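You operate a simulated robot arm through the tools that you are given. There is no shell and no other tool. Be economical: measure what you need, move in short steps, check, and stop when the job is done.

You are at the controls of a simulated robot arm. One attempt, no reset.

JOB
Wind the table clock and set it to 15 minutes past ten.
Fine: stop it with the red slider ahead of the setting; wind the grey wheel all the way; start it again last.

It is judged by the outcome, as a careful person would: the job done as asked, and still so three seconds after it is handed in. It fails if anything else is knocked over, pushed out of place, dropped, spilled or broken.

ROBOT AND FRAMES
A 6-joint arm with a two-finger parallel gripper, fixed in place. Base frame: the origin is at the foot of the arm, x ahead of it, y to its left, z up; the work surface is at about z = 0. Readings come in m, degrees, newtons and seconds.
With the tool pointing down near the work surface it reaches from about 0.14 to 0.58 m from the base axis. Its first joint turns from -66.0 to 66.0 degrees. Payload 2.1 kg.
The tool frame sits at the grasp point between the pads (the TCP): z along the fingers, y along the line on which they close. The tips reach 0.03 m beyond it. The gripper opens to 0.094 m. The fingers are 0.028 m wide and 0.01 m thick; the gripper's body (0.05 by 0.096 m) begins 0.055 m behind the TCP.
Orientation is that of the tool frame in the base frame, as [roll, pitch, yaw] about the fixed x, y, z axes, in that order (R = Rz(yaw) Ry(pitch) Rx(roll)). With the fingers straight down and closing along the base's y, the tool's x points along the base's -x, its y along +y and its z along -z.

CONTROLS
- The arm moves only by the tool apply_moves. Its argument "increments" is a list of rows, each a list of 3 entries, a list of its own where there are three numbers: the shift along the base's x, y, z in m, then the turn, a rotation vector about the base's x, y, z in degrees, then the opening, from 0 (shut) to 1 (fully open). In form: [[[x, y, z], [rx, ry, rz], hand], ...]. A call has 1 to 8 rows; each row is the pose to reach, as a shift and turn from the pose commanded when the call began. Rows are played at 5 a second. More than 0.05 m and 8.6 degrees between two rows, or a gripper value outside its range, and nothing of the call is played. A pose out of reach is approached as far as the arm can. The call stops where the force on the tool passes 40 N (or 10 N more than at its start, if that is more) or the arm is blocked; 0.2 s more then pass. Each finger travels about 0.072 m/s and halts on what it meets, pressing with about 24 N; the grip force reading is that of the motor and also rises with nothing between the fingers. The clock runs only during rows and for 0.2 s after the last one: add rows that repeat a pose to give the fingers time. The reply holds the time, the measured pose of the TCP, the force on the tool along the base axes, the opening and the grip force, in the units named above and with some noise.
- Cameras (640 x 400 px; columns grow to the right, rows downward): "scene" is fixed at [0.0586, -0.3665, 0.508]; the picture's right is [0.77, -0.63, 0.00], its down [-0.28, -0.34, -0.90] and it looks along [0.57, 0.70, -0.44] (base axes); focal length 286 px, centre (320, 200). "wrist" rides on the gripper at [0.076, 0.014, -0.102] in the tool frame; the picture's right is [-0.18, 0.98, 0.00], its down [-0.75, -0.14, -0.64] and it looks along [-0.63, -0.12, 0.77] (tool axes); focal length 243 px, centre (320, 200). There is no depth. A picture from a camera that has moved, and an enlarged one, comes with that camera's place and axes in the base frame and with its lens. The place of the scene camera against the robot may be out by one fixed shift of up to 0.012 m in any direction.
- get_image(camera): a new picture of that camera. The clock stands still meanwhile.
- inspect(camera, box): a new picture of the part [left, top, right, bottom] of that camera's present view, enlarged. The clock stands still meanwhile.
- close_job(): hands the job in; it is judged then, once.

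Work in short steps. Places have to be worked out from the pictures, the camera data and where the tool is seen: move nearer, look again, correct. Check each grasp and each placing, and mend what went wrong. You have 120 turns and 84 pictures in all, those below and enlarged ones among them. Open the gripper and draw the arm clear of the work before you hand the job in, unless the task says otherwise; then end with one line.

The tools are called after "Request:" as a command line: name --argument value ..., lists and objects as JSON in quotes. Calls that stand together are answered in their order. apply_moves: Moves the arm, as the interface text tells. Its arguments: {"type":"object","properties":{"increments":{"type":"array","items":{"type":"array"}}},"required":["increments"]} The other tools are called the same way: get_image (camera) takes a picture; inspect (camera, box) takes an enlarged picture of a part of a camera's view; close_job () hands the job in.

At the start:

```text
time: 0.0
tcp_pos: [0.3189, 0.0715, 0.4121]
orientation: [-180.0, 0.1, -180.0]
force: [0.0, 0.2, 0.0]
opening: 0.094
grasp_force: 0.1
```

scene: 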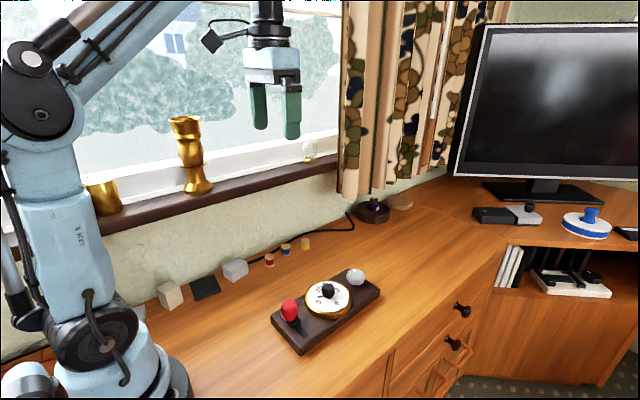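
wrist: 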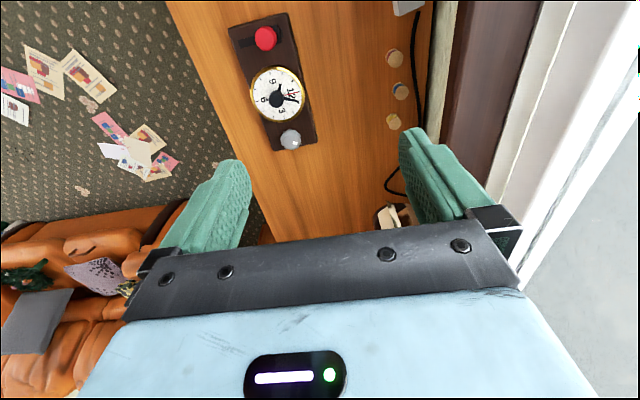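

I start by enlarging the clock in both views to see the parts: red slider, dial with black knob, grey wheel.

Request:
inspect --camera "scene" --box '[260, 255, 390, 355]'

Request:
inspect --camera "wrist" --box '[210, 0, 340, 160]'

```text
4.00 times, centred on (325, 305) of scene
camera zoom: at [0.0586, -0.3665, 0.508], right [0.77, -0.63, 0.0], down [-0.28, -0.34, -0.9], along [0.57, 0.7, -0.44], focal length 1144 px, centre (300, -220)
```

zoom: 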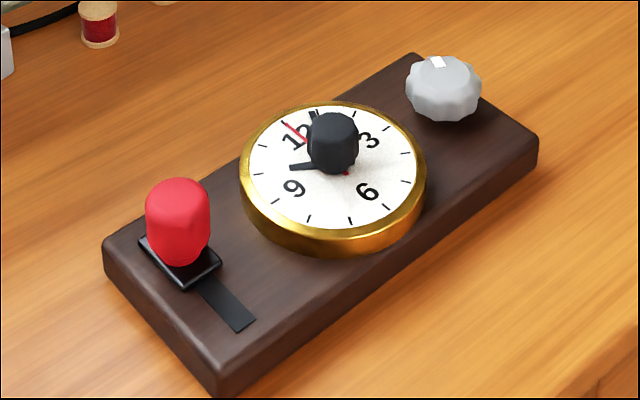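

```text
2.50 times, centred on (275, 80) of wrist
camera zoom: at [0.2425, 0.0856, 0.515], right [0.18, 0.98, 0.0], down [0.75, -0.14, 0.64], along [0.63, -0.12, -0.77], focal length 606 px, centre (432, 500)
```

zoom: 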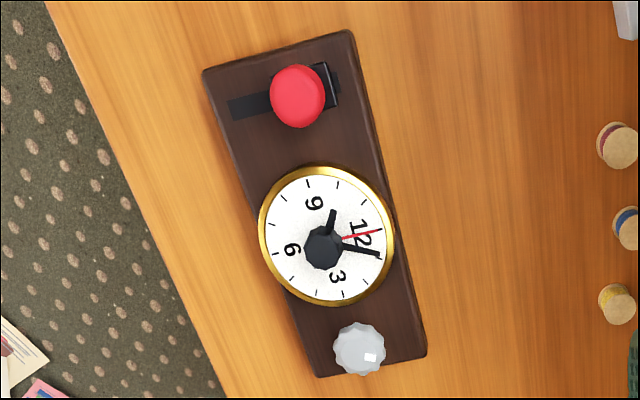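

The board lies along x (about x 0.254–0.481, y −0.068–0.033, top z≈0.025). I put the slider near (0.277,−0.008), the dial near (0.367,−0.019) and the wheel near (0.455,−0.017), with 12 facing +y. I'll move above the slider and look closer.

Request:
apply_moves --increments '[[[-0.008, -0.016, -0.04], [0, 0, 0], 1], [[-0.016, -0.032, -0.08], [0, 0, 0], 1], [[-0.024, -0.048, -0.12], [0, 0, 0], 1], [[-0.032, -0.064, -0.16], [0, 0, 0], 1], [[-0.042, -0.08, -0.2], [0, 0, 0], 1], [[-0.042, -0.08, -0.24], [0, 0, 0], 1], [[-0.042, -0.08, -0.25], [0, 0, 0], 0.7], [[-0.042, -0.08, -0.25], [0, 0, 0], 0.7]]'

Request:
get_image --camera "wrist"

Request:
inspect --camera "scene" --box '[260, 255, 390, 355]'

```text
time: 1.8
tcp_pos: [0.275, -0.007, 0.163]
orientation: [180.0, 0.0, -180.0]
force: [-0.2, 0.2, -0.3]
opening: 0.0658
grasp_force: 0.0
```

```text
79 pictures are left
camera wrist: at [0.2001, 0.0059, 0.2651], right [0.18, 0.98, 0.0], down [0.75, -0.14, 0.64], along [0.63, -0.12, -0.77], focal length 243 px, centre (320, 200)
```

wrist: 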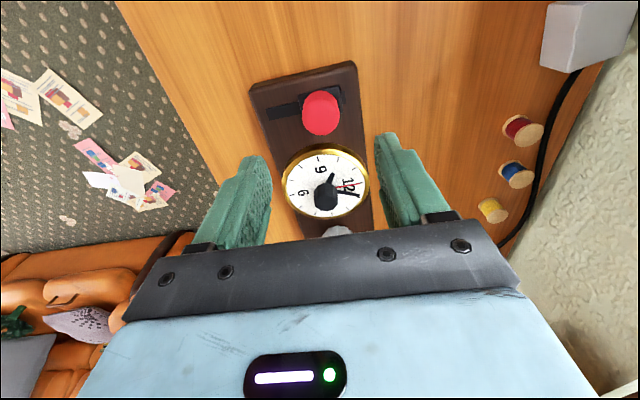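

```text
4.00 times, centred on (325, 305) of scene
camera zoom: at [0.0586, -0.3665, 0.508], right [0.77, -0.63, 0.0], down [-0.28, -0.34, -0.9], along [0.57, 0.7, -0.44], focal length 1144 px, centre (300, -220)
```

zoom: 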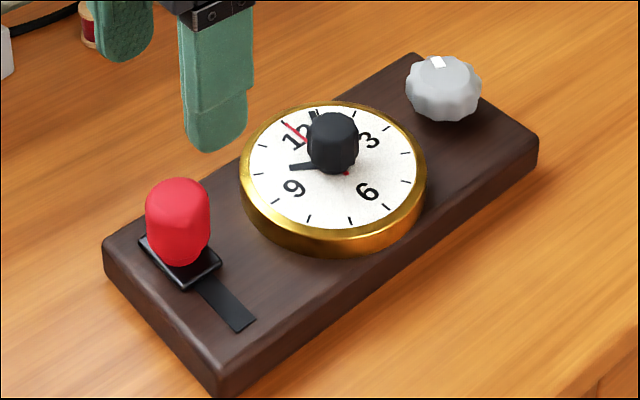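

The red hand hasn't moved in 1.8 s, so the clock may be run down. I'll look for markings by the slider.

Request:
inspect --camera "wrist" --box '[240, 50, 400, 230]'

```text
2.22 times, centred on (320, 140) of wrist
camera zoom: at [0.2001, 0.0059, 0.2651], right [0.18, 0.98, 0.0], down [0.75, -0.14, 0.64], along [0.63, -0.12, -0.77], focal length 539 px, centre (320, 333)
```

zoom: 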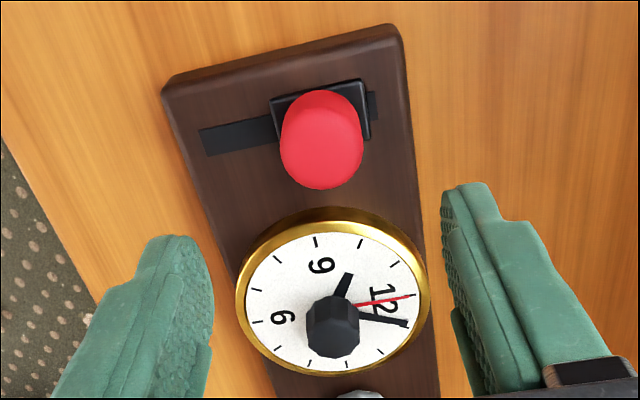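

The minute hand is near 1 and the hour hand near 10, so it reads about 10:05. The slider knob is at about (0.272,−0.007) with its top at z≈0.065. I'll descend around it and grip lightly.

Request:
apply_moves --increments '[[[-0.003, 0, -0.03], [0, 0, 0], 0.7], [[-0.003, 0, -0.06], [0, 0, 0], 0.7], [[-0.003, 0, -0.09], [0, 0, 0], 0.7], [[-0.003, 0, -0.09], [0, 0, 0], 0.4], [[-0.003, 0, -0.09], [0, 0, 0], 0.2], [[-0.003, 0, -0.09], [0, 0, 0], 0.2]]'

Request:
get_image --camera "scene"

```text
time: 3.2
tcp_pos: [0.2717, -0.0084, 0.0735]
orientation: [-180.0, 0.0, 179.9]
force: [0.8, -1.3, -0.8]
opening: 0.0318
grasp_force: 24.3
```

```text
76 pictures are left
```

scene: 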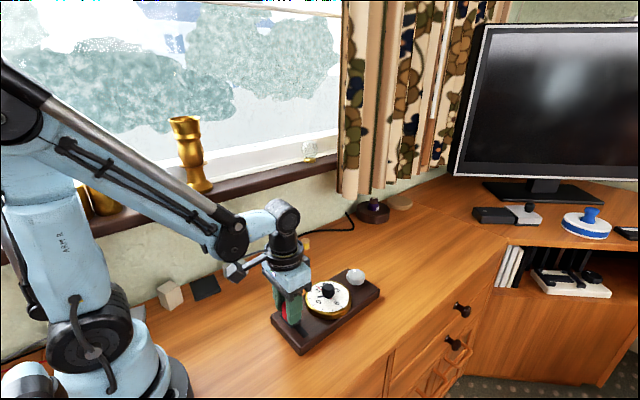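

The slider knob is gripped (0.032 m). I'll slide it in −y in small steps and watch the force.

Request:
apply_moves --increments '[[[0, -0.004, 0], [0, 0, 0], 0.2], [[0, -0.008, 0], [0, 0, 0], 0.2], [[0, -0.012, 0], [0, 0, 0], 0.2], [[0, -0.016, 0], [0, 0, 0], 0.2], [[0, -0.02, 0], [0, 0, 0], 0.2]]'

```text
time: 4.4
tcp_pos: [0.2729, -0.0281, 0.073]
orientation: [-180.0, 0.0, 179.9]
force: [-2.2, 1.5, 35.3]
opening: 0.0317
grasp_force: 24.0
```

It moved 20 mm, but the z-force rose to 35 N. I'll check what the fingers are touching before going on.

Request:
inspect --camera "scene" --box '[240, 245, 370, 355]'

Request:
inspect --camera "wrist" --box '[220, 80, 420, 240]'

```text
3.64 times, centred on (305, 300) of scene
camera zoom: at [0.0585, -0.3665, 0.508], right [0.77, -0.63, 0.0], down [-0.28, -0.34, -0.9], along [0.57, 0.7, -0.44], focal length 1040 px, centre (374, -164)
```

zoom: 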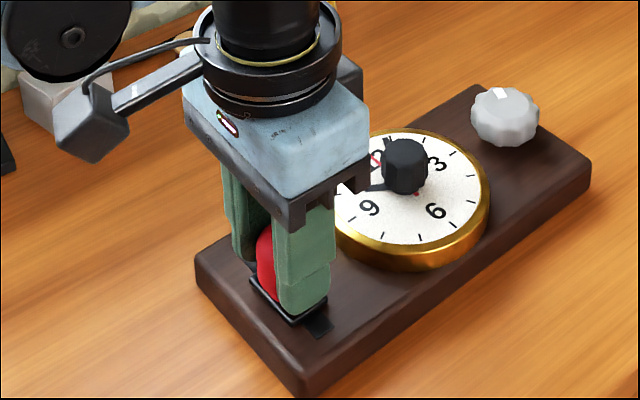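

```text
2.50 times, centred on (320, 160) of wrist
camera zoom: at [0.1974, -0.0145, 0.1751], right [0.18, 0.98, 0.0], down [0.75, -0.14, 0.64], along [0.63, -0.12, -0.77], focal length 606 px, centre (320, 300)
```

zoom: 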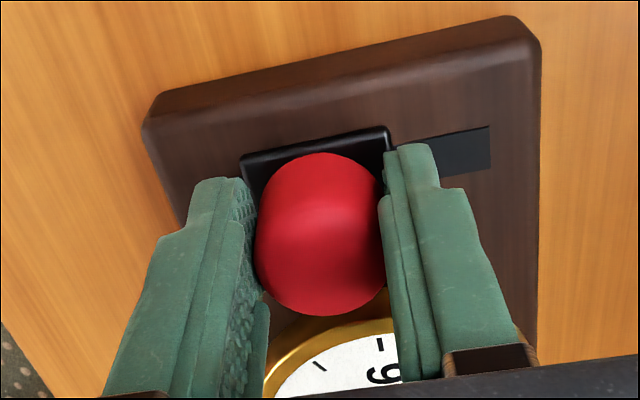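

The slider is mostly across, with a little slot left. The tips seem to press on something below, so I'll lift 2 mm and then continue.

Request:
apply_moves --increments '[[[0, 0, 0.002], [0, 0, 0], 0.2], [[0, 0, 0.003], [0, 0, 0], 0.2]]'

```text
time: 5.0
tcp_pos: [0.2716, -0.0275, 0.0754]
orientation: [-180.0, -0.1, 179.9]
force: [0.7, -0.9, 0.0]
opening: 0.0316
grasp_force: 23.8
```

Request:
apply_moves --increments '[[[0, -0.003, 0], [0, 0, 0], 0.2], [[0, -0.006, 0], [0, 0, 0], 0.2], [[0, -0.009, 0], [0, 0, 0], 0.2], [[0, -0.012, 0], [0, 0, 0], 0.2]]'

Request:
inspect --camera "wrist" --box '[220, 80, 420, 240]'

```text
time: 6.0
tcp_pos: [0.273, -0.0396, 0.074]
orientation: [180.0, 0.1, 179.9]
force: [-1.5, 1.9, 0.3]
opening: 0.0316
grasp_force: 24.0
```

```text
2.50 times, centred on (320, 160) of wrist
camera zoom: at [0.1976, -0.0263, 0.1779], right [0.18, 0.98, 0.0], down [0.75, -0.14, 0.64], along [0.63, -0.12, -0.77], focal length 606 px, centre (320, 300)
```

zoom: 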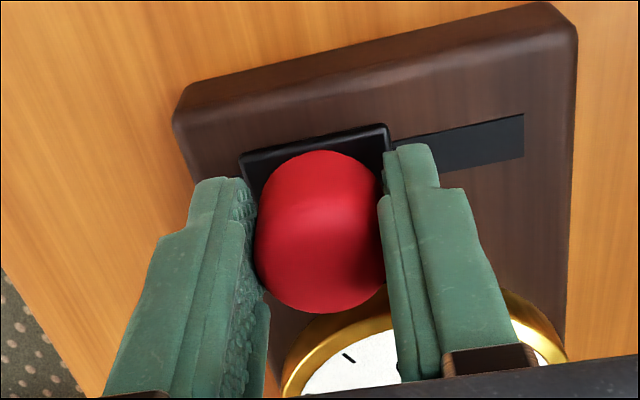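

The knob is still travelling with the board at rest. I'll push a little further to find the end stop.

Request:
apply_moves --increments '[[[0, -0.002, 0], [0, 0, 0], 0.2], [[0, -0.004, 0], [0, 0, 0], 0.2], [[0, -0.006, 0], [0, 0, 0], 0.2]]'

Request:
inspect --camera "scene" --box '[240, 245, 370, 355]'

```text
time: 6.8
tcp_pos: [0.2732, -0.0466, 0.0749]
orientation: [180.0, -0.1, -180.0]
force: [-3.0, 1.6, 0.2]
opening: 0.0316
grasp_force: 24.0
```

```text
3.64 times, centred on (305, 300) of scene
camera zoom: at [0.0586, -0.3665, 0.508], right [0.77, -0.63, 0.0], down [-0.28, -0.34, -0.9], along [0.57, 0.7, -0.44], focal length 1040 px, centre (374, -164)
```

zoom: 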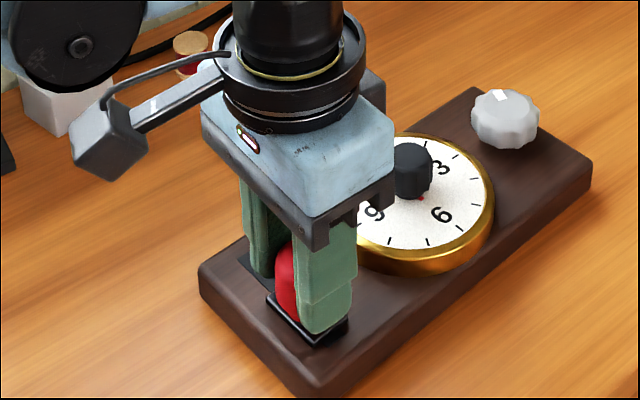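

The board's near end seems to have shifted about 3 mm on the last push, so the slider is at its end. I'll release, lift and check.

Request:
apply_moves --increments '[[[0, 0, 0], [0, 0, 0], 0.5], [[0, 0, 0], [0, 0, 0], 0.7], [[0, 0, 0.04], [0, 0, 0], 0.7], [[-0.0, 0.0, 0.09], [0, 0, 0], 0.7], [[-0.0, 0.03, 0.09], [0, 0, 0], 0.7]]'

Request:
inspect --camera "scene" --box '[260, 255, 390, 355]'

Request:
inspect --camera "wrist" --box '[240, 50, 400, 230]'

```text
time: 8.0
tcp_pos: [0.2713, -0.0153, 0.1662]
orientation: [180.0, 0.0, 179.9]
force: [-0.1, -0.1, -0.8]
opening: 0.0658
grasp_force: 0.0
```

```text
4.00 times, centred on (325, 305) of scene
camera zoom: at [0.0586, -0.3665, 0.508], right [0.77, -0.63, 0.0], down [-0.28, -0.34, -0.9], along [0.57, 0.7, -0.44], focal length 1144 px, centre (300, -220)
```

zoom: 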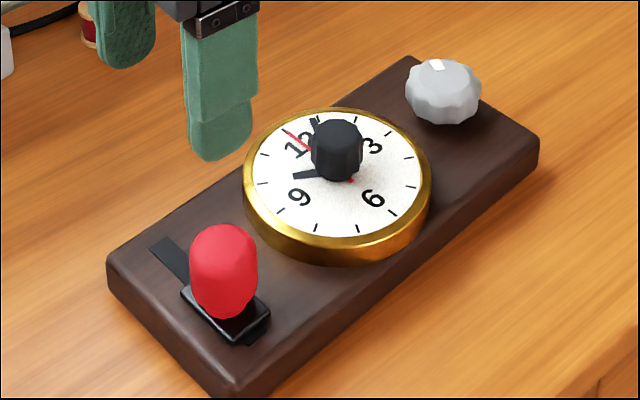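

```text
2.22 times, centred on (320, 140) of wrist
camera zoom: at [0.1964, -0.0022, 0.2682], right [0.18, 0.98, 0.0], down [0.75, -0.14, 0.64], along [0.63, -0.12, -0.77], focal length 539 px, centre (320, 333)
```

zoom: 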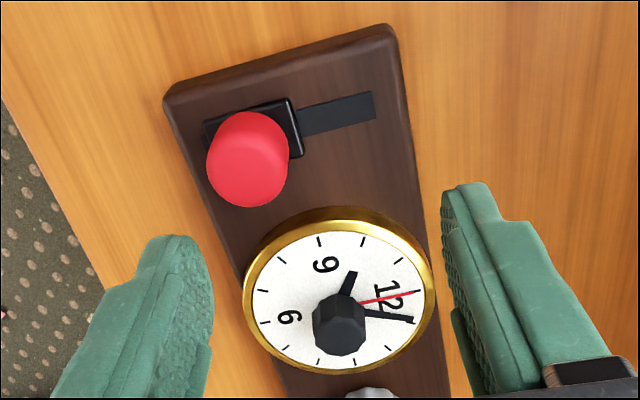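

The slider is fully across. The board has turned a degree or two (about 4 mm at this end), which I can reverse when sliding back. Next I go above the grey wheel.

Request:
apply_moves --increments '[[[0.045, 0, 0.01], [0, 0, 0], 0.7], [[0.09, 0, 0.01], [0, 0, 0], 0.7], [[0.135, 0, 0.01], [0, 0, 0], 0.7], [[0.17, 0, 0.01], [0, 0, 0], 0.7], [[0.17, 0, 0.0], [0, 0, 0], 0.7]]'

Request:
get_image --camera "wrist"

```text
time: 9.2
tcp_pos: [0.4429, -0.0148, 0.1647]
orientation: [-180.0, 0.1, -180.0]
force: [0.0, -0.6, 0.2]
opening: 0.0659
grasp_force: 0.0
```

```text
69 pictures are left
camera wrist: at [0.3682, -0.0025, 0.2679], right [0.18, 0.98, 0.0], down [0.75, -0.14, 0.64], along [0.63, -0.12, -0.77], focal length 243 px, centre (320, 200)
```

wrist: 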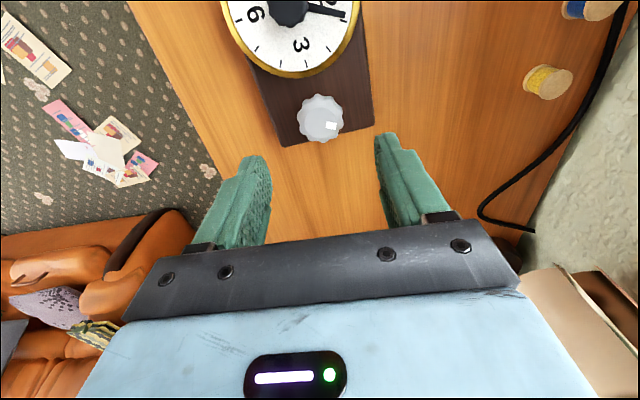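

The wheel is at about (0.454,−0.018), about 0.044 m across, with its top near z 0.05. I'll centre over it and pre-turn 60° anticlockwise, so I have a long clockwise stroke that stays clear of the dial.

Request:
apply_moves --increments '[[[0.006, -0.002, 0], [0, 0, 8.5], 0.65], [[0.011, -0.003, 0], [0, 0, 17], 0.65], [[0.011, -0.003, 0], [0, 0, 25.5], 0.65], [[0.011, -0.003, 0], [0, 0, 34], 0.65], [[0.011, -0.003, 0], [0, 0, 42.5], 0.65], [[0.011, -0.003, 0], [0, 0, 51], 0.65], [[0.011, -0.003, 0], [0, 0, 59.5], 0.65], [[0.011, -0.003, -0.05], [0, 0, 59.5], 0.65]]'

Request:
get_image --camera "wrist"

Request:
inspect --camera "scene" --box '[280, 225, 410, 325]'

```text
time: 11.0
tcp_pos: [0.4532, -0.0191, 0.1153]
orientation: [179.9, -0.1, -120.4]
force: [-0.5, 0.2, -0.2]
opening: 0.0612
grasp_force: 0.0
```

```text
68 pictures are left
camera wrist: at [0.4032, -0.0779, 0.2184], right [-0.75, 0.66, 0.0], down [0.5, 0.58, 0.64], along [0.42, 0.48, -0.77], focal length 243 px, centre (320, 200)
```

wrist: 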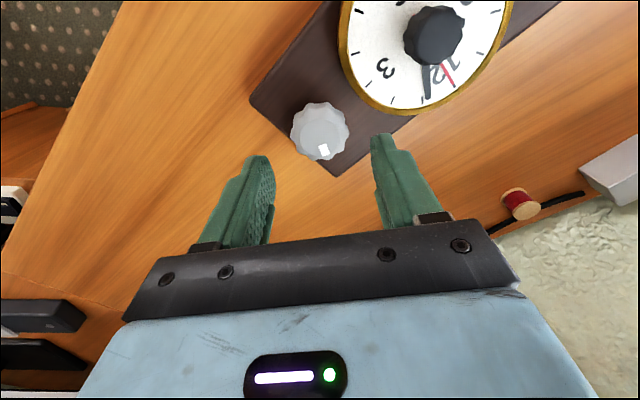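

```text
4.00 times, centred on (345, 275) of scene
camera zoom: at [0.0586, -0.3665, 0.508], right [0.77, -0.63, 0.0], down [-0.28, -0.34, -0.9], along [0.57, 0.7, -0.44], focal length 1144 px, centre (220, -100)
```

zoom: 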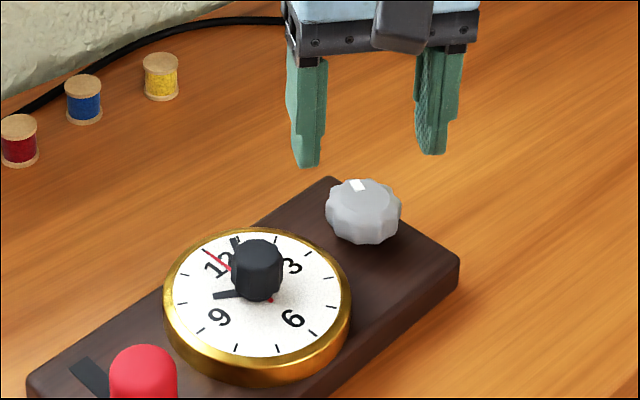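

The wheel centre agrees to about 2 mm. I'll descend around it in small steps.

Request:
apply_moves --increments '[[[0.0005, -0.001, -0.02], [0, 0, 0], 0.65], [[0.0005, -0.001, -0.035], [0, 0, 0], 0.65], [[0.0005, -0.001, -0.045], [0, 0, 0], 0.65]]'

Request:
inspect --camera "scene" --box '[280, 225, 410, 325]'

```text
time: 11.8
tcp_pos: [0.4546, -0.0197, 0.071]
orientation: [-180.0, 0.0, -120.5]
force: [0.3, -1.0, 0.2]
opening: 0.0608
grasp_force: 0.1
```

```text
4.00 times, centred on (345, 275) of scene
camera zoom: at [0.0586, -0.3665, 0.508], right [0.77, -0.63, 0.0], down [-0.28, -0.34, -0.9], along [0.57, 0.7, -0.44], focal length 1144 px, centre (220, -100)
```

zoom: 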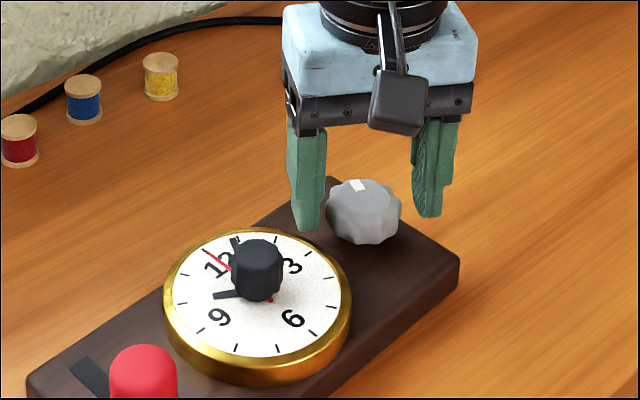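

The tips straddle the wheel with room to spare. I'll go 4 mm lower and close.

Request:
apply_moves --increments '[[[0, 0, -0.004], [0, 0, 0], 0.65], [[0, 0, -0.004], [0, 0, 0], 0.45], [[0, 0, -0.004], [0, 0, 0], 0.3], [[0, 0, -0.004], [0, 0, 0], 0.3]]'

Request:
inspect --camera "scene" --box '[280, 225, 410, 325]'

```text
time: 12.2
tcp_pos: [0.4528, -0.0203, 0.07]
orientation: [179.8, 0.0, -120.5]
force: [1.7, 0.0, 12.4]
opening: 0.0603
grasp_force: 0.0
stopped in row 1: the force on the tool passed its limit (the readings are from after the stop); the commanded pose is now the measured one
```

```text
4.00 times, centred on (345, 275) of scene
camera zoom: at [0.0586, -0.3665, 0.508], right [0.77, -0.63, 0.0], down [-0.28, -0.34, -0.9], along [0.57, 0.7, -0.44], focal length 1144 px, centre (220, -100)
```

zoom: 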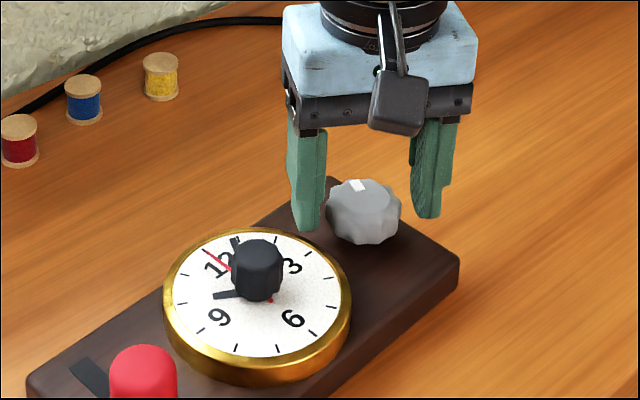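

Contact came at z 0.070. The dial-side finger's corner is probably over the dial rim at this angle. I'll lift, turn back about 25° and descend again.

Request:
apply_moves --increments '[[[0.001, 0, 0.02], [0, 0, 0], 0.65], [[0.001, 0, 0.02], [0, 0, -8.5], 0.62], [[0.001, 0, 0.02], [0, 0, -17], 0.62], [[0.001, 0, 0.02], [0, 0, -25.5], 0.62], [[0.001, 0, 0.01], [0, 0, -25.5], 0.62], [[0.001, 0, 0.002], [0, 0, -25.5], 0.62], [[0.001, 0, -0.002], [0, 0, -25.5], 0.62]]'

Request:
inspect --camera "wrist" --box '[200, 40, 440, 240]'

```text
time: 13.8
tcp_pos: [0.4563, -0.0194, 0.0668]
orientation: [179.8, 0.0, -146.0]
force: [0.1, -0.3, 0.6]
opening: 0.0584
grasp_force: 0.1
```

```text
2.00 times, centred on (320, 140) of wrist
camera zoom: at [0.385, -0.0513, 0.1703], right [-0.4, 0.92, 0.0], down [0.71, 0.3, 0.64], along [0.59, 0.26, -0.77], focal length 485 px, centre (320, 320)
```

zoom: 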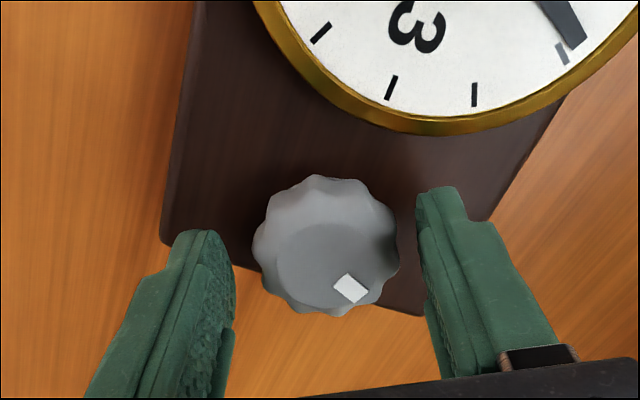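

No contact now, and the wheel is centred between the fingers. I'll go slightly lower and close on it.

Request:
apply_moves --increments '[[[0.0005, 0.0005, -0.003], [0, 0, 0], 0.62], [[0.0005, 0.0005, -0.003], [0, 0, 0], 0.45], [[0.0005, 0.0005, -0.003], [0, 0, 0], 0.35], [[0.0005, 0.0005, -0.003], [0, 0, 0], 0.35]]'

```text
time: 14.8
tcp_pos: [0.4547, -0.0181, 0.0647]
orientation: [179.6, 0.0, -146.0]
force: [-3.3, 4.5, 1.9]
opening: 0.0423
grasp_force: 24.1
```

The wheel is gripped at 0.042 m. I'll turn it clockwise 64° and watch the force.

Request:
apply_moves --increments '[[[0, 0, 0], [0, 0, -8], 0.35], [[0, 0, 0], [0, 0, -16], 0.35], [[0, 0, 0], [0, 0, -24], 0.35], [[0, 0, 0], [0, 0, -32], 0.35], [[0, 0, 0], [0, 0, -40], 0.35], [[0, 0, 0], [0, 0, -48], 0.35], [[0, 0, 0], [0, 0, -56], 0.35], [[0, 0, 0], [0, 0, -64], 0.35]]'

Request:
inspect --camera "wrist" --box '[200, 40, 440, 240]'

Request:
inspect --camera "scene" --box '[260, 255, 390, 355]'

```text
time: 16.6
tcp_pos: [0.4553, -0.0185, 0.0652]
orientation: [179.8, 0.0, 149.8]
force: [-1.1, -2.4, -0.6]
opening: 0.0422
grasp_force: 24.2
```

```text
2.00 times, centred on (320, 140) of wrist
camera zoom: at [0.3972, 0.0307, 0.1675], right [0.65, 0.76, 0.0], down [0.58, -0.5, 0.64], along [0.49, -0.42, -0.77], focal length 485 px, centre (320, 320)
```

zoom: 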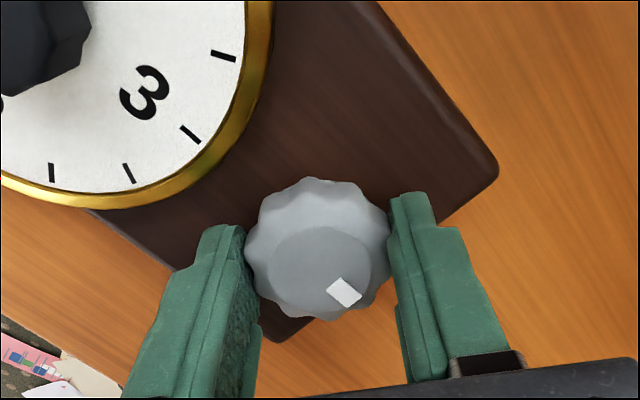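

```text
4.00 times, centred on (325, 305) of scene
camera zoom: at [0.0586, -0.3665, 0.508], right [0.77, -0.63, 0.0], down [-0.28, -0.34, -0.9], along [0.57, 0.7, -0.44], focal length 1144 px, centre (300, -220)
```

zoom: 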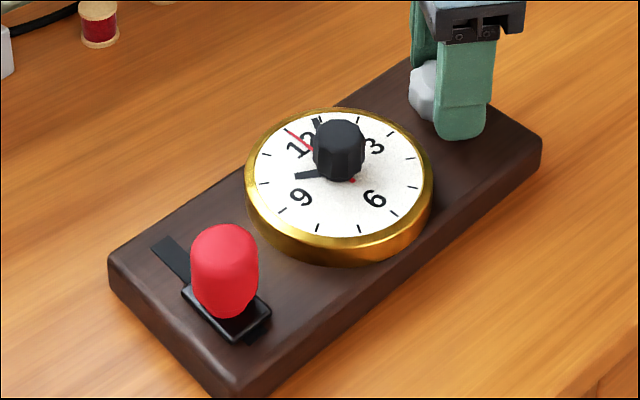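

The wheel turns with the gripper and the board stays put. I'll continue the stroke.

Request:
apply_moves --increments '[[[0, 0, 0], [0, 0, -8], 0.35], [[0, 0, 0], [0, 0, -16], 0.35], [[0, 0, 0], [0, 0, -24], 0.35], [[0, 0, 0], [0, 0, -32], 0.35], [[0, 0, 0], [0, 0, -40], 0.35], [[0, 0, 0], [0, 0, -48], 0.35]]'

Request:
inspect --camera "wrist" --box '[200, 40, 440, 240]'

```text
time: 18.0
tcp_pos: [0.4551, -0.0188, 0.0653]
orientation: [179.8, 0.1, 101.8]
force: [-1.1, -1.0, 0.0]
opening: 0.0421
grasp_force: 23.8
```

```text
2.00 times, centred on (320, 140) of wrist
camera zoom: at [0.454, 0.0575, 0.1676], right [1.0, 0.02, 0.0], down [0.01, -0.77, 0.64], along [0.02, -0.64, -0.77], focal length 485 px, centre (320, 320)
```

zoom: 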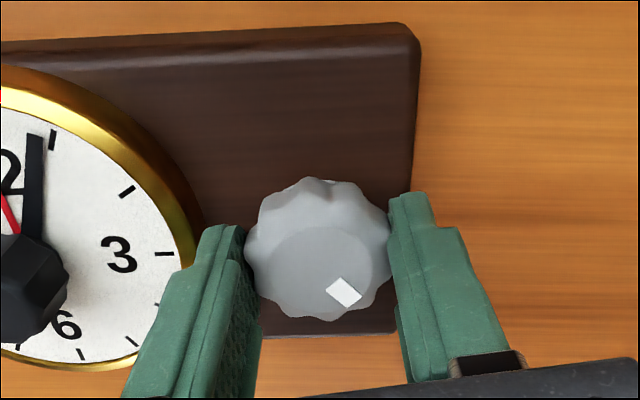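

112° has been wound with no resistance. I'll release slightly, lift, turn back and regrip.

Request:
apply_moves --increments '[[[0, 0, 0], [0, 0, 0], 0.51], [[0, 0, 0], [0, 0, 0], 0.51], [[0, 0, 0.03], [0, 0, 0], 0.51], [[0, 0, 0.03], [0, 0, 8.5], 0.6], [[0, 0, 0.03], [0, 0, 17], 0.6], [[0, 0, 0.03], [0, 0, 25.5], 0.6], [[0, 0, 0.03], [0, 0, 34], 0.6], [[0, 0, 0.03], [0, 0, 42.5], 0.6]]'

Request:
apply_moves --increments '[[[0, 0, 0], [0, 0, 8.5], 0.6], [[0, 0, 0], [0, 0, 17], 0.6], [[0, 0, 0], [0, 0, 25.5], 0.6], [[0, 0, 0], [0, 0, 34], 0.6], [[0, 0, 0], [0, 0, 42.5], 0.6], [[0, 0, 0], [0, 0, 51], 0.6], [[0, 0, 0], [0, 0, 59.5], 0.6], [[0, 0, 0], [0, 0, 68], 0.6]]'

Request:
inspect --camera "wrist" --box '[200, 40, 440, 240]'

```text
time: 19.8
tcp_pos: [0.454, -0.0178, 0.0948]
orientation: [179.8, 0.0, 144.6]
force: [-0.5, 0.3, -0.5]
opening: 0.0566
grasp_force: 0.1
```

```text
time: 21.6
tcp_pos: [0.455, -0.019, 0.094]
orientation: [179.8, 0.0, -147.3]
force: [0.1, -0.2, -0.6]
opening: 0.0566
grasp_force: 0.1
```

```text
2.00 times, centred on (320, 140) of wrist
camera zoom: at [0.3844, -0.0491, 0.1976], right [-0.38, 0.93, 0.0], down [0.71, 0.29, 0.64], along [0.59, 0.24, -0.77], focal length 485 px, centre (320, 320)
```

zoom: 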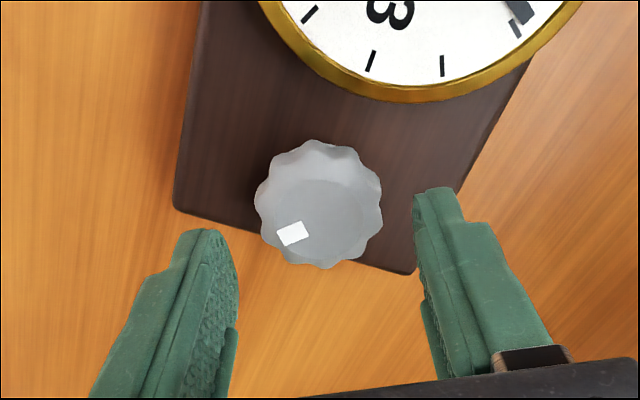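

The mark has advanced about 110° clockwise and stayed there. I'll do the second grip and stroke.

Request:
apply_moves --increments '[[[0, 0, -0.015], [0, 0, 0], 0.6], [[0, 0, -0.029], [0, 0, 0], 0.6], [[0, 0, -0.029], [0, 0, 0], 0.4], [[0, 0, -0.029], [0, 0, 0], 0.35], [[0, 0, -0.029], [0, 0, -8], 0.35], [[0, 0, -0.029], [0, 0, -16], 0.35], [[0, 0, -0.029], [0, 0, -24], 0.35], [[0, 0, -0.029], [0, 0, -32], 0.35]]'

Request:
apply_moves --increments '[[[0, 0, 0], [0, 0, -8.5], 0.35], [[0, 0, 0], [0, 0, -17], 0.35], [[0, 0, 0], [0, 0, -25.5], 0.35], [[0, 0, 0], [0, 0, -34], 0.35], [[0, 0, 0], [0, 0, -42.5], 0.35], [[0, 0, 0], [0, 0, -51], 0.35], [[0, 0, 0], [0, 0, -59.5], 0.35], [[0, 0, 0], [0, 0, -68], 0.35]]'

Request:
inspect --camera "wrist" --box '[200, 40, 440, 240]'

```text
time: 23.4
tcp_pos: [0.4553, -0.0189, 0.0651]
orientation: [179.9, -0.1, -179.5]
force: [-5.6, 0.5, 12.9]
opening: 0.0424
grasp_force: 24.0
```

```text
time: 25.2
tcp_pos: [0.454, -0.018, 0.0657]
orientation: [179.7, -0.1, 112.3]
force: [-5.0, 5.0, 3.3]
opening: 0.0425
grasp_force: 23.5
```

```text
2.00 times, centred on (320, 140) of wrist
camera zoom: at [0.44, 0.0561, 0.1687], right [0.98, 0.2, 0.0], down [0.15, -0.75, 0.64], along [0.13, -0.63, -0.77], focal length 485 px, centre (320, 320)
```

zoom: 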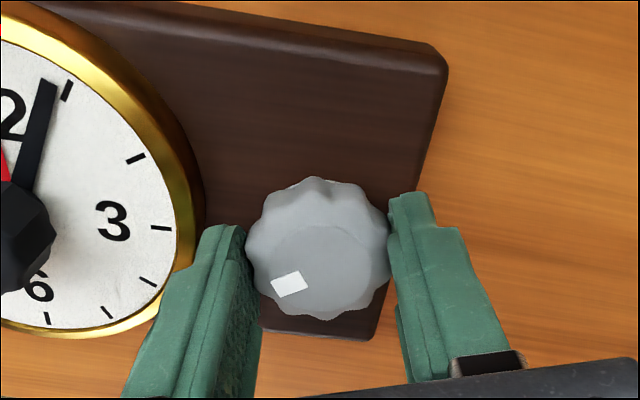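

Still turning freely, about 210° in total. I'll release, turn back and stroke again.

Request:
apply_moves --increments '[[[0, 0, 0], [0, 0, 0], 0.51], [[0, 0, 0], [0, 0, 0], 0.51], [[0, 0, 0.03], [0, 0, 0], 0.51], [[0, 0, 0.03], [0, 0, 8.5], 0.6], [[0, 0, 0.03], [0, 0, 17], 0.6], [[0, 0, 0.03], [0, 0, 25.5], 0.6], [[0, 0, 0.03], [0, 0, 34], 0.6], [[0, 0, 0.03], [0, 0, 42.5], 0.6]]'

Request:
apply_moves --increments '[[[0, 0, 0], [0, 0, 8.5], 0.6], [[0, 0, 0], [0, 0, 17], 0.6], [[0, 0, 0], [0, 0, 25.5], 0.6], [[0, 0, 0], [0, 0, 34], 0.6], [[0, 0, 0], [0, 0, 42.5], 0.6], [[0, 0, 0], [0, 0, 51], 0.6], [[0, 0, 0], [0, 0, 59.5], 0.6], [[0, 0, 0], [0, 0, 62], 0.6]]'

Request:
apply_moves --increments '[[[0, 0, -0.015], [0, 0, 0], 0.6], [[0, 0, -0.029], [0, 0, 0], 0.6], [[0, 0, -0.029], [0, 0, 0], 0.4], [[0, 0, -0.029], [0, 0, 0], 0.35], [[0, 0, -0.029], [0, 0, 0], 0.35]]'

Request:
inspect --camera "wrist" --box '[200, 40, 440, 240]'

```text
time: 27.0
tcp_pos: [0.456, -0.0196, 0.0968]
orientation: [179.8, 0.0, 155.2]
force: [0.4, 0.7, 0.8]
opening: 0.0565
grasp_force: 0.0
```

```text
time: 28.8
tcp_pos: [0.4547, -0.0191, 0.0959]
orientation: [179.7, 0.0, -142.9]
force: [0.2, -0.2, -0.4]
opening: 0.0563
grasp_force: 0.0
```

```text
time: 30.0
tcp_pos: [0.4553, -0.0185, 0.0666]
orientation: [179.8, 0.0, -143.0]
force: [-1.1, 0.6, 5.2]
opening: 0.0427
grasp_force: 24.5
```

```text
2.00 times, centred on (320, 140) of wrist
camera zoom: at [0.3875, -0.0543, 0.1702], right [-0.44, 0.9, 0.0], down [0.69, 0.34, 0.64], along [0.57, 0.29, -0.77], focal length 485 px, centre (320, 320)
```

zoom: 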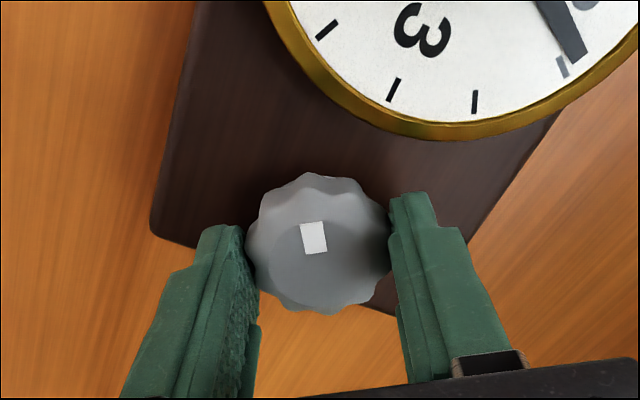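

The mark is now on the dial side, as expected. I'll do the third stroke.

Request:
apply_moves --increments '[[[0, 0, 0], [0, 0, -8.5], 0.35], [[0, 0, 0], [0, 0, -17], 0.35], [[0, 0, 0], [0, 0, -25.5], 0.35], [[0, 0, 0], [0, 0, -34], 0.35], [[0, 0, 0], [0, 0, -42.5], 0.35], [[0, 0, 0], [0, 0, -51], 0.35], [[0, 0, 0], [0, 0, -59.5], 0.35], [[0, 0, 0], [0, 0, -68], 0.35]]'

Request:
apply_moves --increments '[[[0, 0, 0], [0, 0, -8.5], 0.35], [[0, 0, 0], [0, 0, -17], 0.35], [[0, 0, 0], [0, 0, -25.5], 0.35], [[0, 0, 0], [0, 0, -34], 0.35], [[0, 0, 0], [0, 0, -42.5], 0.35]]'

Request:
inspect --camera "wrist" --box '[200, 40, 440, 240]'

```text
time: 31.8
tcp_pos: [0.4546, -0.0173, 0.0675]
orientation: [179.9, -0.1, 148.9]
force: [3.0, -2.6, 8.3]
opening: 0.0428
grasp_force: 23.7
```

```text
time: 33.0
tcp_pos: [0.4547, -0.0175, 0.0671]
orientation: [179.7, -0.1, 106.5]
force: [2.0, 1.7, -0.2]
opening: 0.0429
grasp_force: 24.3
```

```text
2.00 times, centred on (320, 140) of wrist
camera zoom: at [0.4476, 0.0578, 0.1698], right [0.99, 0.1, 0.0], down [0.08, -0.76, 0.64], along [0.07, -0.64, -0.77], focal length 485 px, centre (320, 320)
```

zoom: 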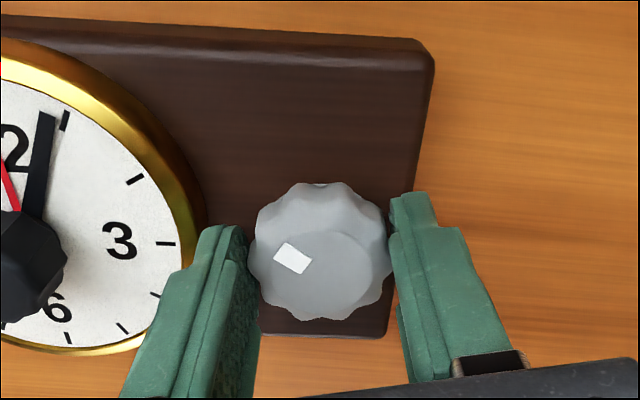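

The mark moved relative to the fingers during this stroke, so the wheel slipped after about 50°, for a total of about 270°. That is probably its end stop. I'll confirm with another stroke.

Request:
apply_moves --increments '[[[0, 0, 0], [0, 0, 0], 0.51], [[0, 0, 0], [0, 0, 0], 0.51], [[0, 0, 0.03], [0, 0, 0], 0.51], [[0, 0, 0.03], [0, 0, 8.5], 0.6], [[0, 0, 0.03], [0, 0, 17], 0.6], [[0, 0, 0.03], [0, 0, 25.5], 0.6], [[0, 0, 0.03], [0, 0, 34], 0.6], [[0, 0, 0.03], [0, 0, 42.5], 0.6]]'

Request:
apply_moves --increments '[[[0, 0, 0], [0, 0, 8.5], 0.6], [[0, 0, 0], [0, 0, 17], 0.6], [[0, 0, 0], [0, 0, 25.5], 0.6], [[0, 0, 0], [0, 0, 34], 0.6], [[0, 0, 0], [0, 0, 42.5], 0.6], [[0, 0, 0], [0, 0, 51], 0.6], [[0, 0, 0], [0, 0, 59.5], 0.6], [[0, 0, 0], [0, 0, 62], 0.6]]'

Request:
apply_moves --increments '[[[0, 0, -0.015], [0, 0, 0], 0.6], [[0, 0, -0.03], [0, 0, 0], 0.6], [[0, 0, -0.03], [0, 0, 0], 0.4], [[0, 0, -0.03], [0, 0, 0], 0.35], [[0, 0, -0.03], [0, 0, 0], 0.35]]'

Request:
inspect --camera "wrist" --box '[200, 40, 440, 240]'

```text
time: 34.8
tcp_pos: [0.4549, -0.0188, 0.0975]
orientation: [179.8, 0.1, 149.1]
force: [0.8, 0.2, 0.6]
opening: 0.0562
grasp_force: 0.0
```

```text
time: 36.6
tcp_pos: [0.4561, -0.0187, 0.0967]
orientation: [179.8, 0.0, -148.9]
force: [-0.7, 0.4, -0.3]
opening: 0.0563
grasp_force: 0.1
```

```text
time: 37.8
tcp_pos: [0.4558, -0.0185, 0.0667]
orientation: [179.8, 0.0, -148.9]
force: [4.8, -5.4, 1.6]
opening: 0.0425
grasp_force: 24.0
```

```text
2.00 times, centred on (320, 140) of wrist
camera zoom: at [0.3838, -0.0473, 0.1694], right [-0.35, 0.94, 0.0], down [0.72, 0.27, 0.64], along [0.6, 0.23, -0.77], focal length 485 px, centre (320, 320)
```

zoom: 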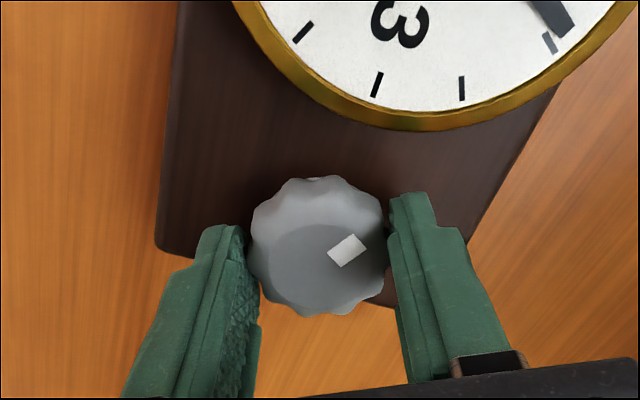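

Now I test whether it turns further.

Request:
apply_moves --increments '[[[0, 0, 0], [0, 0, -8], 0.35], [[0, 0, 0], [0, 0, -16], 0.35], [[0, 0, 0], [0, 0, -24], 0.35], [[0, 0, 0], [0, 0, -32], 0.35], [[0, 0, 0], [0, 0, -40], 0.35]]'

Request:
inspect --camera "wrist" --box '[200, 40, 440, 240]'

Request:
inspect --camera "scene" --box '[260, 255, 390, 355]'

```text
time: 39.0
tcp_pos: [0.4555, -0.0192, 0.0661]
orientation: [179.8, 0.0, 171.0]
force: [0.5, -1.8, 0.9]
opening: 0.0428
grasp_force: 23.8
```

```text
2.00 times, centred on (320, 140) of wrist
camera zoom: at [0.3834, 0.0059, 0.1696], right [0.34, 0.94, 0.0], down [0.72, -0.26, 0.64], along [0.6, -0.21, -0.77], focal length 485 px, centre (320, 320)
```

zoom: 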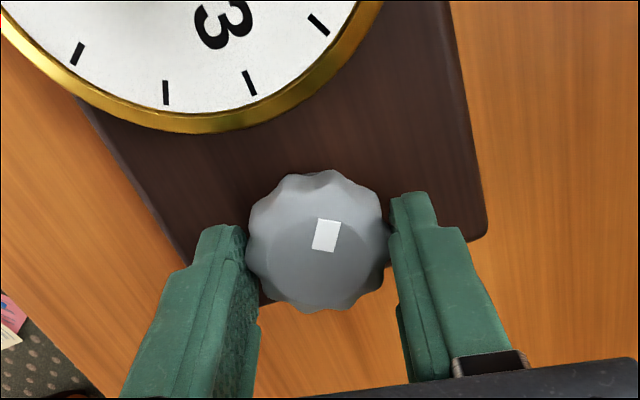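

```text
4.00 times, centred on (325, 305) of scene
camera zoom: at [0.0586, -0.3665, 0.508], right [0.77, -0.63, 0.0], down [-0.28, -0.34, -0.9], along [0.57, 0.7, -0.44], focal length 1144 px, centre (300, -220)
```

zoom: 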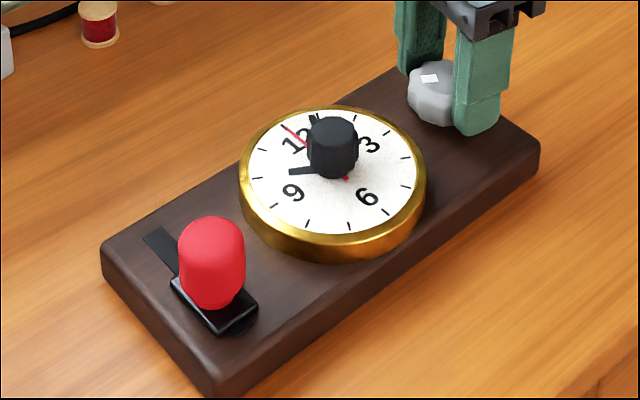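

The mark slipped back in the fingers and the board turned slightly, returning near its original alignment. So the wheel is at its stop and fully wound. I'll release and go over the dial knob.

Request:
apply_moves --increments '[[[0, 0, 0], [0, 0, 0], 0.55], [[0, 0, 0], [0, 0, 0], 0.6], [[0, 0, 0.04], [0, 0, 0], 0.6], [[0, 0, 0.085], [0, 0, 0], 0.6], [[-0.04, 0, 0.1], [0, 0, 4.5], 0.6], [[-0.085, 0, 0.1], [0, 0, 9], 0.6], [[-0.1, 0, 0.1], [0, 0, 9], 0.6]]'

Request:
get_image --camera "wrist"

Request:
inspect --camera "scene" --box '[260, 255, 390, 355]'

```text
time: 40.6
tcp_pos: [0.3548, -0.0191, 0.1674]
orientation: [179.8, 0.0, 180.0]
force: [0.4, 1.1, 0.2]
opening: 0.0563
grasp_force: 0.0
```

```text
53 pictures are left
camera wrist: at [0.2797, -0.0065, 0.2696], right [0.18, 0.98, 0.0], down [0.75, -0.14, 0.64], along [0.63, -0.11, -0.77], focal length 243 px, centre (320, 200)
```

wrist: 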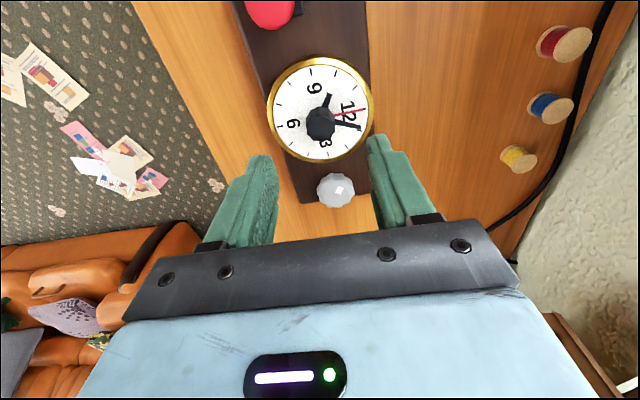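

```text
4.00 times, centred on (325, 305) of scene
camera zoom: at [0.0586, -0.3665, 0.508], right [0.77, -0.63, 0.0], down [-0.28, -0.34, -0.9], along [0.57, 0.7, -0.44], focal length 1144 px, centre (300, -220)
```

zoom: 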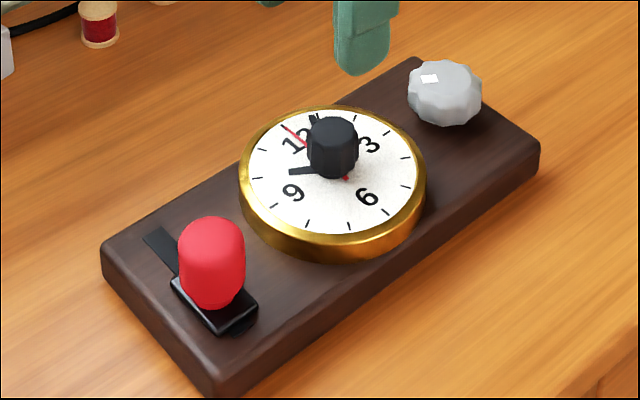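

The dial centre comes out around (0.363,−0.0185), with the knob top at about z 0.08. I'll move over it, lower, and check the centring.

Request:
apply_moves --increments '[[[0.009, 0.0005, 0], [0, 0, 0], 0.6], [[0.009, 0.0005, -0.03], [0, 0, 0], 0.6], [[0.009, 0.0005, -0.04], [0, 0, 0], 0.6]]'

Request:
inspect --camera "wrist" --box '[200, 40, 440, 240]'

Request:
inspect --camera "scene" --box '[260, 245, 390, 345]'

```text
time: 41.4
tcp_pos: [0.3653, -0.0184, 0.1266]
orientation: [179.8, 0.1, -180.0]
force: [0.0, 0.1, 0.1]
opening: 0.0564
grasp_force: 0.2
```

```text
2.00 times, centred on (320, 140) of wrist
camera zoom: at [0.2891, -0.0052, 0.2293], right [0.18, 0.98, 0.0], down [0.75, -0.14, 0.64], along [0.63, -0.12, -0.77], focal length 485 px, centre (320, 320)
```

zoom: 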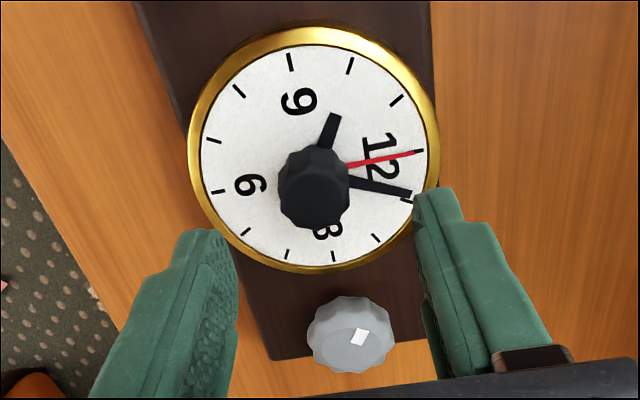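

```text
4.00 times, centred on (325, 295) of scene
camera zoom: at [0.0586, -0.3665, 0.508], right [0.77, -0.63, 0.0], down [-0.28, -0.34, -0.9], along [0.57, 0.7, -0.44], focal length 1144 px, centre (300, -180)
```

zoom: 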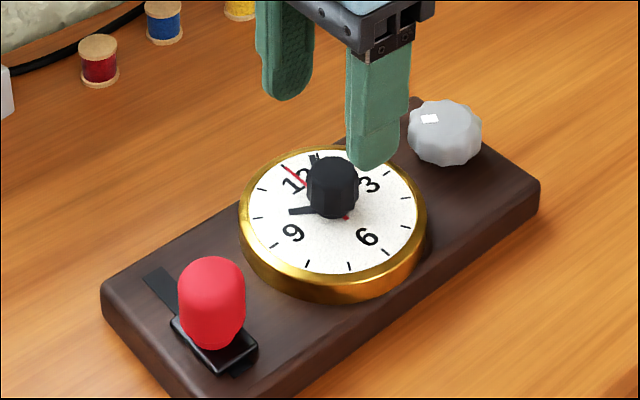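

The time reads about 10:04–10:05. The knob is at about (0.362,−0.020). I'll descend with the tips at z≈0.063, above the hands, and close on it.

Request:
apply_moves --increments '[[[-0.001, -0.001, -0.015], [0, 0, 0], 0.55], [[-0.001, -0.001, -0.028], [0, 0, 0], 0.5], [[-0.001, -0.001, -0.033], [0, 0, 0], 0.4]]'

Request:
inspect --camera "wrist" --box '[200, 40, 440, 240]'

Request:
inspect --camera "scene" --box '[260, 245, 390, 345]'

```text
time: 42.2
tcp_pos: [0.363, -0.0192, 0.0928]
orientation: [179.8, 0.1, 180.0]
force: [0.2, -0.3, -0.1]
opening: 0.0375
grasp_force: 0.1
```

```text
2.00 times, centred on (320, 140) of wrist
camera zoom: at [0.288, -0.0062, 0.1966], right [0.18, 0.98, 0.0], down [0.75, -0.14, 0.64], along [0.63, -0.12, -0.77], focal length 485 px, centre (320, 320)
```

zoom: 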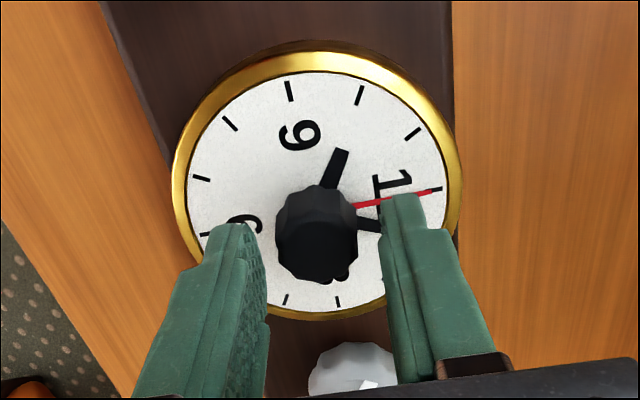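

```text
4.00 times, centred on (325, 295) of scene
camera zoom: at [0.0586, -0.3665, 0.508], right [0.77, -0.63, 0.0], down [-0.28, -0.34, -0.9], along [0.57, 0.7, -0.44], focal length 1144 px, centre (300, -180)
```

zoom: 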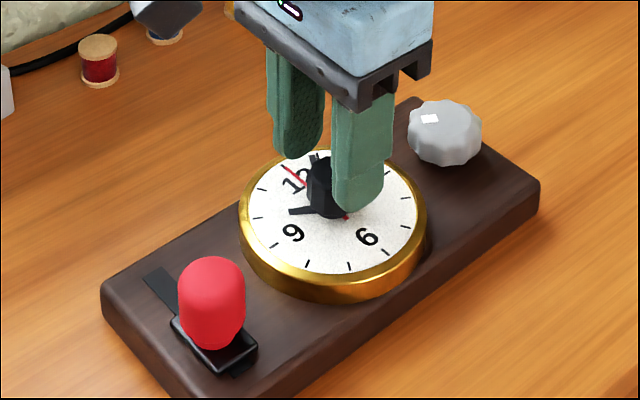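

The tips are well placed on either side of the knob and above the hands, so I close.

Request:
apply_moves --increments '[[[0, 0, -0.001], [0, 0, 0], 0.2], [[0, 0, -0.001], [0, 0, 0], 0.18], [[0, 0, -0.001], [0, 0, 0], 0.18], [[0, 0, -0.001], [0, 0, -8], 0.18], [[0, 0, -0.001], [0, 0, -16], 0.18], [[0, 0, -0.001], [0, 0, -24], 0.18]]'

Request:
inspect --camera "wrist" --box '[200, 40, 440, 240]'

Request:
inspect --camera "scene" --box '[260, 245, 390, 345]'

```text
time: 43.6
tcp_pos: [0.3639, -0.0196, 0.0929]
orientation: [179.7, 0.0, 155.9]
force: [0.6, -11.7, 14.2]
opening: 0.0256
grasp_force: 23.7
```

```text
2.00 times, centred on (320, 140) of wrist
camera zoom: at [0.3005, 0.0238, 0.1956], right [0.57, 0.82, 0.0], down [0.63, -0.44, 0.64], along [0.53, -0.36, -0.77], focal length 485 px, centre (320, 320)
```

zoom: 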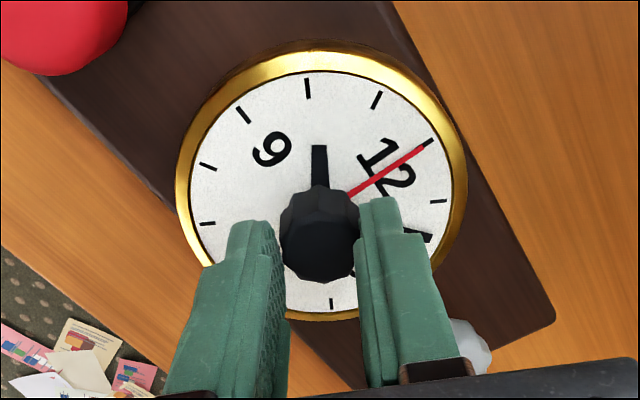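

```text
4.00 times, centred on (325, 295) of scene
camera zoom: at [0.0586, -0.3665, 0.508], right [0.77, -0.63, 0.0], down [-0.28, -0.34, -0.9], along [0.57, 0.7, -0.44], focal length 1144 px, centre (300, -180)
```

zoom: 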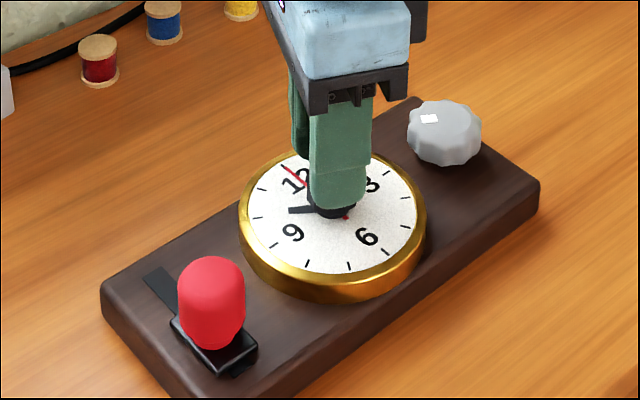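

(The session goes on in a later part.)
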